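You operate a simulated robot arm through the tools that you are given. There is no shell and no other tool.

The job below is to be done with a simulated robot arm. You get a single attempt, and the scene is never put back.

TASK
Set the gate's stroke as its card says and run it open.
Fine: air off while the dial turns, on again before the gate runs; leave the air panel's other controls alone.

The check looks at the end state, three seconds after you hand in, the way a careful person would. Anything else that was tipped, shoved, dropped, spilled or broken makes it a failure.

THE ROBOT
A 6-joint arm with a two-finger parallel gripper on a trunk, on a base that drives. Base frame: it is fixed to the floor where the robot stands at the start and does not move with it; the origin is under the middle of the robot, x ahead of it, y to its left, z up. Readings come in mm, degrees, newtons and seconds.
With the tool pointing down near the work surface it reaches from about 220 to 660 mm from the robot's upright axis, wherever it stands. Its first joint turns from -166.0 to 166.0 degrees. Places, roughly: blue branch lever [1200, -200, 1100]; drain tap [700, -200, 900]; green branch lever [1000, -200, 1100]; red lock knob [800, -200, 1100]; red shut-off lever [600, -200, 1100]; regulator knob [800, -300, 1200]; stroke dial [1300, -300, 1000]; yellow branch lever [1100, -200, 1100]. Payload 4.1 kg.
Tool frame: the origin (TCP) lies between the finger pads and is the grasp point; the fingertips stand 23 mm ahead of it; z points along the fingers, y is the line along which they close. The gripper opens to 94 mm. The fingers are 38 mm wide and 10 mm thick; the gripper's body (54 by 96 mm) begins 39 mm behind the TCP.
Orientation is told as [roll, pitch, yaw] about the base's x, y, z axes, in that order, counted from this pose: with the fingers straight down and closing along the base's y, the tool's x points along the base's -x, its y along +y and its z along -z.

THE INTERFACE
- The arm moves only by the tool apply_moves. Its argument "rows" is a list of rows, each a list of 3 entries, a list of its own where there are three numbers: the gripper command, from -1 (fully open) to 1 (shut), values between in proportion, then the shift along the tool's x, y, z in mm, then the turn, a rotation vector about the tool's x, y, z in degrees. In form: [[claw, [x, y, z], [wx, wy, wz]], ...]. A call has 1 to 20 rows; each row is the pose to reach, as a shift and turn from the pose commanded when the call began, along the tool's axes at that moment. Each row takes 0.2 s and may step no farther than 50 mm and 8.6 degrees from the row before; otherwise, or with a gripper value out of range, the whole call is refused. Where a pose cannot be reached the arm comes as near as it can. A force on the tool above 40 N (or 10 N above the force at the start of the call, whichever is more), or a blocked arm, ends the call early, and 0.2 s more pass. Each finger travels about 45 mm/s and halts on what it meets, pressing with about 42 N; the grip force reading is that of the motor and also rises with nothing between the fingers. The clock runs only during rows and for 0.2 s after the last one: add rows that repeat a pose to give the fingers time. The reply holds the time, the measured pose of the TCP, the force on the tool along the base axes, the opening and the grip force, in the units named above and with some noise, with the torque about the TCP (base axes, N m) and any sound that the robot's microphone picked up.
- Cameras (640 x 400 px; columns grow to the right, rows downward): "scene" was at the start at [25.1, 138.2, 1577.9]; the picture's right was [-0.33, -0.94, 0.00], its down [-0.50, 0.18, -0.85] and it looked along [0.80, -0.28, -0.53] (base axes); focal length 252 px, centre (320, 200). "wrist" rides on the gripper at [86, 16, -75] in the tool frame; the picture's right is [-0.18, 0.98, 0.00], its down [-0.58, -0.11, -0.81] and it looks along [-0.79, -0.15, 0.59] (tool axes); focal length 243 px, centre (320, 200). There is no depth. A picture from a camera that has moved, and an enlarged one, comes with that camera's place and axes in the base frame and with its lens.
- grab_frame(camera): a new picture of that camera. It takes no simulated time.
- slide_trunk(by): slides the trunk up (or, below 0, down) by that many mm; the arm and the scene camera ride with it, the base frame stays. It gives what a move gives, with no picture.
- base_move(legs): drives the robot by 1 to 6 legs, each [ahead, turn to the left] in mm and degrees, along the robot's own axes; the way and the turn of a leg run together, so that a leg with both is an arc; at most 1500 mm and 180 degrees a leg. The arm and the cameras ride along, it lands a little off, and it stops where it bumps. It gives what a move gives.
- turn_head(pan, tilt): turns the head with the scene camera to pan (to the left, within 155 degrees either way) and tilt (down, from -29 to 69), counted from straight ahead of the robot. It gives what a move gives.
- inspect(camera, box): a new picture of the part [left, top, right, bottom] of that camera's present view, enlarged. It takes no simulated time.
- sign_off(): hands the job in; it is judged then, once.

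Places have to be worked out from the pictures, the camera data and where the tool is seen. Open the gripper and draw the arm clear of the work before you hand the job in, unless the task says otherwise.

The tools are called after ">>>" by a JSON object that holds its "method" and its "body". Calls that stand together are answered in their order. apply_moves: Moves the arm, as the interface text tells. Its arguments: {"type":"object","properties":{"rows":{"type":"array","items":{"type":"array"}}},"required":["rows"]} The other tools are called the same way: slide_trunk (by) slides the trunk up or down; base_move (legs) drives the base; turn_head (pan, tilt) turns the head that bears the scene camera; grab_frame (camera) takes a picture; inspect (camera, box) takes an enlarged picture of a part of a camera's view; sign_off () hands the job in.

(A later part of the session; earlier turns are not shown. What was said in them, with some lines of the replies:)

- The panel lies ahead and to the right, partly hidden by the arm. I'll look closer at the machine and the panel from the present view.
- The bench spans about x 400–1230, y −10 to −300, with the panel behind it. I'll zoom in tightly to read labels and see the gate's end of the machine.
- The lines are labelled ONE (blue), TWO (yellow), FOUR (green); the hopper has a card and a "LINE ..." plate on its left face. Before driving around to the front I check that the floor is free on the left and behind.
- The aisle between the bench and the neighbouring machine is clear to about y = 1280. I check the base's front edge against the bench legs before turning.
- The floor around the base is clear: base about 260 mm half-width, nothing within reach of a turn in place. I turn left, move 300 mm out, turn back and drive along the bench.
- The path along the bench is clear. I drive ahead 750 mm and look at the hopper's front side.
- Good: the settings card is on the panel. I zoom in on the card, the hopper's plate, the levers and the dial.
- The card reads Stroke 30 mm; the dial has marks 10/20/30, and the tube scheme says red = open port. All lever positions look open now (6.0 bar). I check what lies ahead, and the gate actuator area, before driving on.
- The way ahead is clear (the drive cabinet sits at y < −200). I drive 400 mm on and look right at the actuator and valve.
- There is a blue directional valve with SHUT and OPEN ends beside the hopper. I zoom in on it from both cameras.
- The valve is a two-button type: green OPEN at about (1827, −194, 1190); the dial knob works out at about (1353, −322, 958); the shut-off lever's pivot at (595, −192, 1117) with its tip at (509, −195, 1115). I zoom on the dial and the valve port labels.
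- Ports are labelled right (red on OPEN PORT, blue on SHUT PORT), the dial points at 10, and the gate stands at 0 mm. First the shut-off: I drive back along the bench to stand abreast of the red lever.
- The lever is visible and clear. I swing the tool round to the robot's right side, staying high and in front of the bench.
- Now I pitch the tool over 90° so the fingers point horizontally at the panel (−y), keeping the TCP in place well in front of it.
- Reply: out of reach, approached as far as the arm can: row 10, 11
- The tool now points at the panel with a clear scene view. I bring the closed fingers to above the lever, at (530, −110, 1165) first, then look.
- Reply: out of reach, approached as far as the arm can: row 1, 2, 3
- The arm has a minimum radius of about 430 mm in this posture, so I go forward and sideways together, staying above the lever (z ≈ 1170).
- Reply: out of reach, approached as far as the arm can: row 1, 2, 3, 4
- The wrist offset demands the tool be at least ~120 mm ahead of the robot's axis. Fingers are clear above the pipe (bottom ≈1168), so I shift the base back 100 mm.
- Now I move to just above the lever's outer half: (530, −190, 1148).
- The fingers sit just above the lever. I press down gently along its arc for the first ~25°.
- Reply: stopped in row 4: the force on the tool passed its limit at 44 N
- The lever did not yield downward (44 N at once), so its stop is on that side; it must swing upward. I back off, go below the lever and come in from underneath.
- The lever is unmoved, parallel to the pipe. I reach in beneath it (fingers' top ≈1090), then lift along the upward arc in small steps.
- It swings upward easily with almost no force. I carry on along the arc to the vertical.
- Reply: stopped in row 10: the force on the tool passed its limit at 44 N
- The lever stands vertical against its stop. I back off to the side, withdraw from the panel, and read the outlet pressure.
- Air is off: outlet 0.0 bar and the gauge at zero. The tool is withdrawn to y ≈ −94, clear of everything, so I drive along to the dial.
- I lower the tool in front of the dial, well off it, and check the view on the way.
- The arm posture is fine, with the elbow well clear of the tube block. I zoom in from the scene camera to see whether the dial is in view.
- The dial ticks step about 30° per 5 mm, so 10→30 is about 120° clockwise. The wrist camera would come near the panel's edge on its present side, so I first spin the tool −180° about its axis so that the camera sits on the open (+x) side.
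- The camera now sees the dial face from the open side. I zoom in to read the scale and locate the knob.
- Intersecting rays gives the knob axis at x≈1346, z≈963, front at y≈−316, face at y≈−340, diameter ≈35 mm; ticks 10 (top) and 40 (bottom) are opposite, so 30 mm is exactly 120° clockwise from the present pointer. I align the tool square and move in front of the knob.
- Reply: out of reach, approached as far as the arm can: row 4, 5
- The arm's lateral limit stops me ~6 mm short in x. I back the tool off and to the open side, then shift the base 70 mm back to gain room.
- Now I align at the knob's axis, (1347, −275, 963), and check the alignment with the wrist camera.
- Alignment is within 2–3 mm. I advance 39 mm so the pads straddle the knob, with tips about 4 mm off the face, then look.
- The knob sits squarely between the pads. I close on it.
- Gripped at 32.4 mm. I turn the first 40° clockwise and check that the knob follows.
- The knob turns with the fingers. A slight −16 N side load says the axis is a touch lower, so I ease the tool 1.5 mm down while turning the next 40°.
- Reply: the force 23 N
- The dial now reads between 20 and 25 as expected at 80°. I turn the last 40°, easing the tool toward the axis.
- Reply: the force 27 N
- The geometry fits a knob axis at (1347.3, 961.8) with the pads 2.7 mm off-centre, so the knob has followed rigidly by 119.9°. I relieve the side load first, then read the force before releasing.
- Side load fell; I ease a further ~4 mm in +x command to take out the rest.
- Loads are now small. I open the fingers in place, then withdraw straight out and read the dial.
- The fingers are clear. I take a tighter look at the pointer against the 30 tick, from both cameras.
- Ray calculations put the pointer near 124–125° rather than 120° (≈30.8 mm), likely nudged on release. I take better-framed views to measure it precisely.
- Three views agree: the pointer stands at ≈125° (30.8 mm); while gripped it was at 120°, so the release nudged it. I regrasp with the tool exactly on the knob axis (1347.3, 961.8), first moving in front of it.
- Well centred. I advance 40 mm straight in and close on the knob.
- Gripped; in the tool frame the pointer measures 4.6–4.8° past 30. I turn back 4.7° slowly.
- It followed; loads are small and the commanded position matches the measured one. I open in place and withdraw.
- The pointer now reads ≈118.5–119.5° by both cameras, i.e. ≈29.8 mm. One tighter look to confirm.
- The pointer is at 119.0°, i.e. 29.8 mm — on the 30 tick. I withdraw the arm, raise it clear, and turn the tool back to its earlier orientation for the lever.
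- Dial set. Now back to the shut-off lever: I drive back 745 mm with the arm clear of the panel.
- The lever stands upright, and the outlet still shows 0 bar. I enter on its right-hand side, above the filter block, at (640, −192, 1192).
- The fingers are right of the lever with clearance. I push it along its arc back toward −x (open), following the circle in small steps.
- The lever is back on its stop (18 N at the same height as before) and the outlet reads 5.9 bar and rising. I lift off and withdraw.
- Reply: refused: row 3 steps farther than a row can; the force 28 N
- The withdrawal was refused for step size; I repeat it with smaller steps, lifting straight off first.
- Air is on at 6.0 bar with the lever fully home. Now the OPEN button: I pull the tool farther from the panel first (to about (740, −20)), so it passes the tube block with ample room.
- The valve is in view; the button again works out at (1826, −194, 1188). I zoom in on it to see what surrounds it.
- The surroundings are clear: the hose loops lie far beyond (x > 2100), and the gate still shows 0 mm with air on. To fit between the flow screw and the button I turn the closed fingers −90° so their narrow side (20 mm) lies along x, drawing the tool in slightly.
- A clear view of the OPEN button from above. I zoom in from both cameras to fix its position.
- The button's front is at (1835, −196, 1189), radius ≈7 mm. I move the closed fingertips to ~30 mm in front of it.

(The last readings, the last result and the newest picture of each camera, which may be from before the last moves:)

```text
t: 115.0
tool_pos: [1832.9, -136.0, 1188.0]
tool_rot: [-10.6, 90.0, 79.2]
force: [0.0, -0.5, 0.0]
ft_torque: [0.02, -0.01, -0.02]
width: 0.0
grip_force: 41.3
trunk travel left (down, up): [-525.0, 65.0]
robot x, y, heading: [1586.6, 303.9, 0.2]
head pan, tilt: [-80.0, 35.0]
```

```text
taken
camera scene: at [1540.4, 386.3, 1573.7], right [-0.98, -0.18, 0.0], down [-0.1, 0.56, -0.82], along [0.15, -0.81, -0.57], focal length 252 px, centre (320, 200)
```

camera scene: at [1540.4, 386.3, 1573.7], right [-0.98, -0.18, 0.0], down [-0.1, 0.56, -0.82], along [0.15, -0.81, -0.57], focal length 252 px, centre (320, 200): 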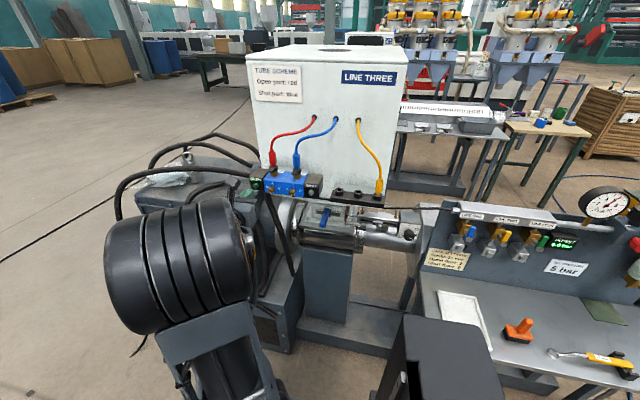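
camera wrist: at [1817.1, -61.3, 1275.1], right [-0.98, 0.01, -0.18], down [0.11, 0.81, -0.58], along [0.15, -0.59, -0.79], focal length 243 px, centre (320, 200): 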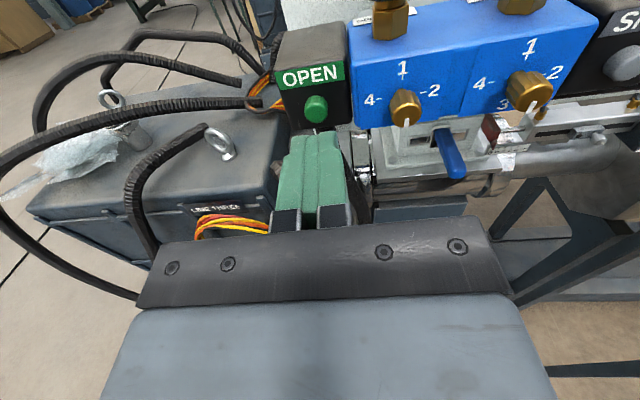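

Aim is within 2 mm. I correct and press forward gently.

>>> {"method": "apply_moves", "body": {"rows": [[1, [2, -2, 15], [0, 0, 0]], [1, [2, -2, 28], [0, 0, 0]], [1, [2, -2, 34], [0, 0, 0]], [1, [2, -2, 37], [0, 0, 0]], [1, [2, -2, 39], [0, 0, 0]], [1, [2, -2, 41], [0, 0, 0]], [1, [2, -2, 43], [0, 0, 0]]]}}

>>> {"method": "grab_frame", "body": {"camera": "wrist"}}

>>> {"method": "inspect", "body": {"camera": "scene", "box": [240, 150, 420, 270]}}

```text
t: 116.7
tool_pos: [1834.8, -177.7, 1190.8]
tool_rot: [5.1, 89.9, 94.8]
force: [-1.7, 8.4, -2.2]
ft_torque: [0.05, 0.0, -0.03]
width: 0.0
grip_force: 42.6
trunk travel left (down, up): [-525.0, 65.0]
robot x, y, heading: [1586.2, 304.7, 0.4]
head pan, tilt: [-80.0, 35.0]
heard: click
```

```text
taken
camera wrist: at [1819.0, -103.7, 1277.4], right [-0.98, 0.01, -0.18], down [0.11, 0.81, -0.58], along [0.14, -0.59, -0.79], focal length 243 px, centre (320, 200)
```

wrist: 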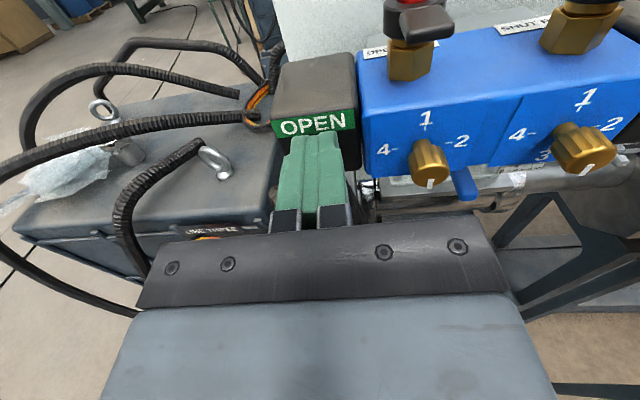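

```text
3.33 times, centred on (330, 210) of scene
camera zoom: at [1540.1, 387.8, 1573.6], right [-0.98, -0.18, 0.0], down [-0.1, 0.56, -0.82], along [0.15, -0.81, -0.57], focal length 840 px, centre (287, 167)
```

zoom: 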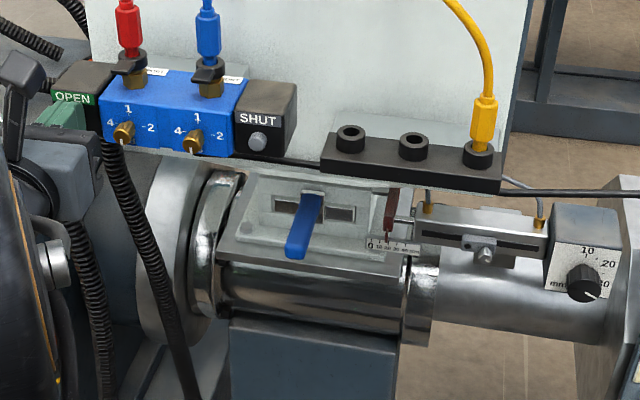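

A click, and the red indicator has begun to move. I hold a moment and watch the gate.

>>> {"method": "apply_moves", "body": {"rows": [[1, [0, 0, 0], [0, 0, 0]], [1, [0, 0, 0], [0, 0, 0]], [1, [0, 0, 0], [0, 0, 0]], [1, [0, 0, 0], [0, 0, 0]], [1, [0, 0, 0], [0, 0, 0]]]}}

>>> {"method": "inspect", "body": {"camera": "scene", "box": [300, 190, 420, 260]}}

```text
t: 117.8
tool_pos: [1835.7, -178.3, 1191.9]
tool_rot: [18.1, 90.1, 107.9]
force: [-1.0, 8.3, -3.8]
ft_torque: [0.1, 0.0, 0.01]
width: 0.1
grip_force: 42.2
trunk travel left (down, up): [-525.0, 65.0]
robot x, y, heading: [1582.9, 306.8, 0.3]
head pan, tilt: [-80.0, 35.0]
```

```text
5.33 times, centred on (360, 225) of scene
camera zoom: at [1540.3, 387.8, 1573.6], right [-0.98, -0.18, 0.0], down [-0.1, 0.56, -0.82], along [0.15, -0.81, -0.57], focal length 1345 px, centre (107, 67)
```

zoom: 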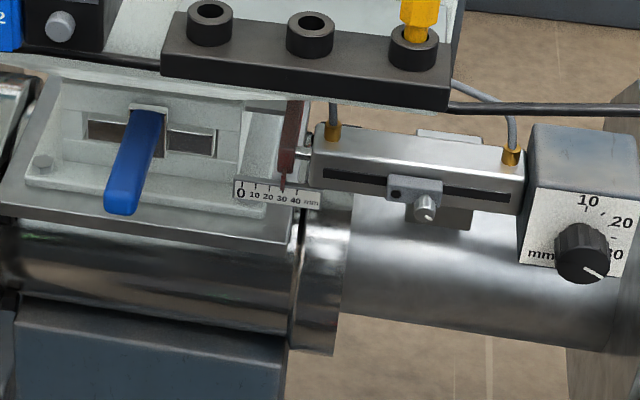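

The indicator now stands at 30 mm. I withdraw the fingertip and back the arm well clear, then check that the gate stays open.

>>> {"method": "apply_moves", "body": {"rows": [[1, [0, 0, -15], [0, 0, 0]], [1, [0, 0, -45], [0, 0, 0]], [1, [10, -10, -90], [0, 0, 0]], [0.6, [25, -30, -130], [0, 0, 0]], [0, [30, -50, -165], [0, 0, 0]], [-0.5, [30, -50, -165], [0, 0, 0]], [-1, [30, -50, -165], [0, 0, 0]], [-1, [30, -50, -165], [0, 0, 0]], [-1, [30, -50, -165], [0, 0, 0]], [-1, [30, -50, -165], [0, 0, 0]], [-1, [30, -50, -165], [0, 0, 0]]]}}

>>> {"method": "inspect", "body": {"camera": "scene", "box": [330, 205, 380, 235]}}

>>> {"method": "inspect", "body": {"camera": "scene", "box": [240, 150, 420, 270]}}

>>> {"method": "grab_frame", "body": {"camera": "scene"}}

```text
t: 120.2
tool_pos: [1886.2, -14.7, 1220.6]
tool_rot: [6.3, 89.9, 96.0]
force: [0.5, -0.6, 0.3]
ft_torque: [0.01, 0.0, -0.02]
width: 93.7
grip_force: 0.0
trunk travel left (down, up): [-525.0, 65.0]
robot x, y, heading: [1587.3, 300.5, 0.4]
head pan, tilt: [-80.0, 35.0]
```

```text
12.80 times, centred on (355, 220) of scene
camera zoom: at [1540.4, 386.6, 1573.7], right [-0.98, -0.18, 0.0], down [-0.1, 0.56, -0.82], along [0.15, -0.81, -0.57], focal length 3227 px, centre (-128, -56)
```

zoom: 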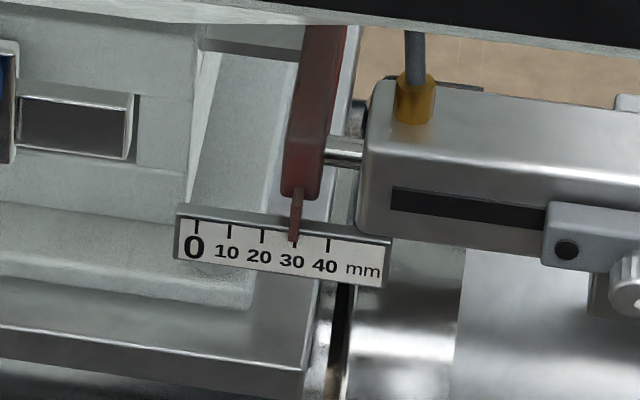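

```text
3.33 times, centred on (330, 210) of scene
camera zoom: at [1540.4, 386.6, 1573.7], right [-0.98, -0.18, 0.0], down [-0.1, 0.56, -0.82], along [0.15, -0.81, -0.57], focal length 840 px, centre (287, 167)
```

zoom: 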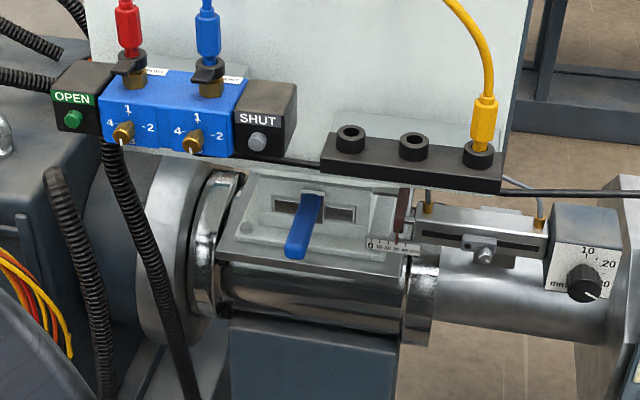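

```text
taken
camera scene: at [1540.4, 386.6, 1573.7], right [-0.98, -0.18, 0.0], down [-0.1, 0.56, -0.82], along [0.15, -0.81, -0.57], focal length 252 px, centre (320, 200)
```

scene: 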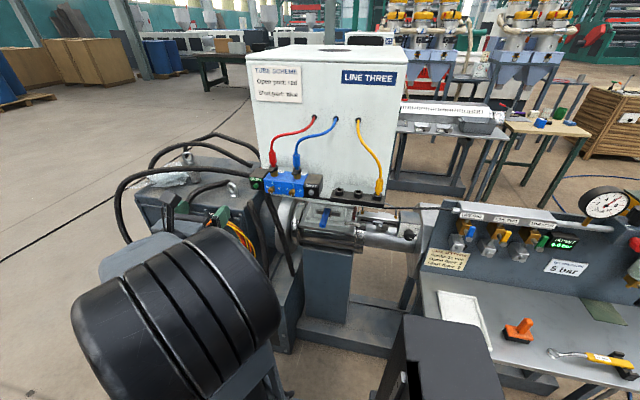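

The gate stands open with its indicator on 30 mm, and nothing else looks disturbed. A last look at the panel's display before handing in.

>>> {"method": "inspect", "body": {"camera": "scene", "box": [430, 180, 640, 300]}}

```text
3.05 times, centred on (535, 240) of scene
camera zoom: at [1540.4, 386.6, 1573.7], right [-0.98, -0.18, 0.0], down [-0.1, 0.56, -0.82], along [0.15, -0.81, -0.57], focal length 768 px, centre (-335, 78)
```

zoom: 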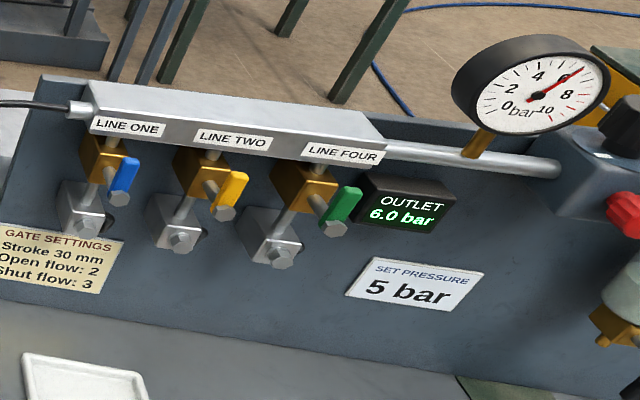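

Outlet is at 6.0 bar with all the other panel controls as they were, the gate is open at 30 mm, the gripper is open and the arm is clear. I hand the job in.

>>> {"method": "sign_off", "body": {}}

```text
The job is handed in.
```

The gate's stroke is set to 30 mm as its card says. The gate has run open, and its indicator stands on the 30 mark.

- **Air:** I shut off the air at the red lever, and the outlet read 0.0 bar. I then set the dial, and turned the air back on before running the gate. The outlet is back at 6.0 bar.
- **Dial:** My first setting slipped to about 31 mm when I let go of the knob. I gripped it again and corrected it, still with the air off. The pointer now measures about 29.8 mm, within what I could read.
- **Gate:** I pressed the green OPEN button once. It clicked, and the gate stayed open after I backed away.
- **Other controls:** I left the regulator, red lock knob, branch levers and drain tap alone. The panel's "set pressure" card says 5 bar but the outlet runs at 6.0, and I left that as it was. I also left the flow screws on the gate's valve alone. They point near 3 to 4, while the card asks for open flow 2 and shut flow 3.

While finding which way the shut-off lever turns, I pushed it briefly against its stop, at about 44 N. It moved freely the other way and showed no damage.
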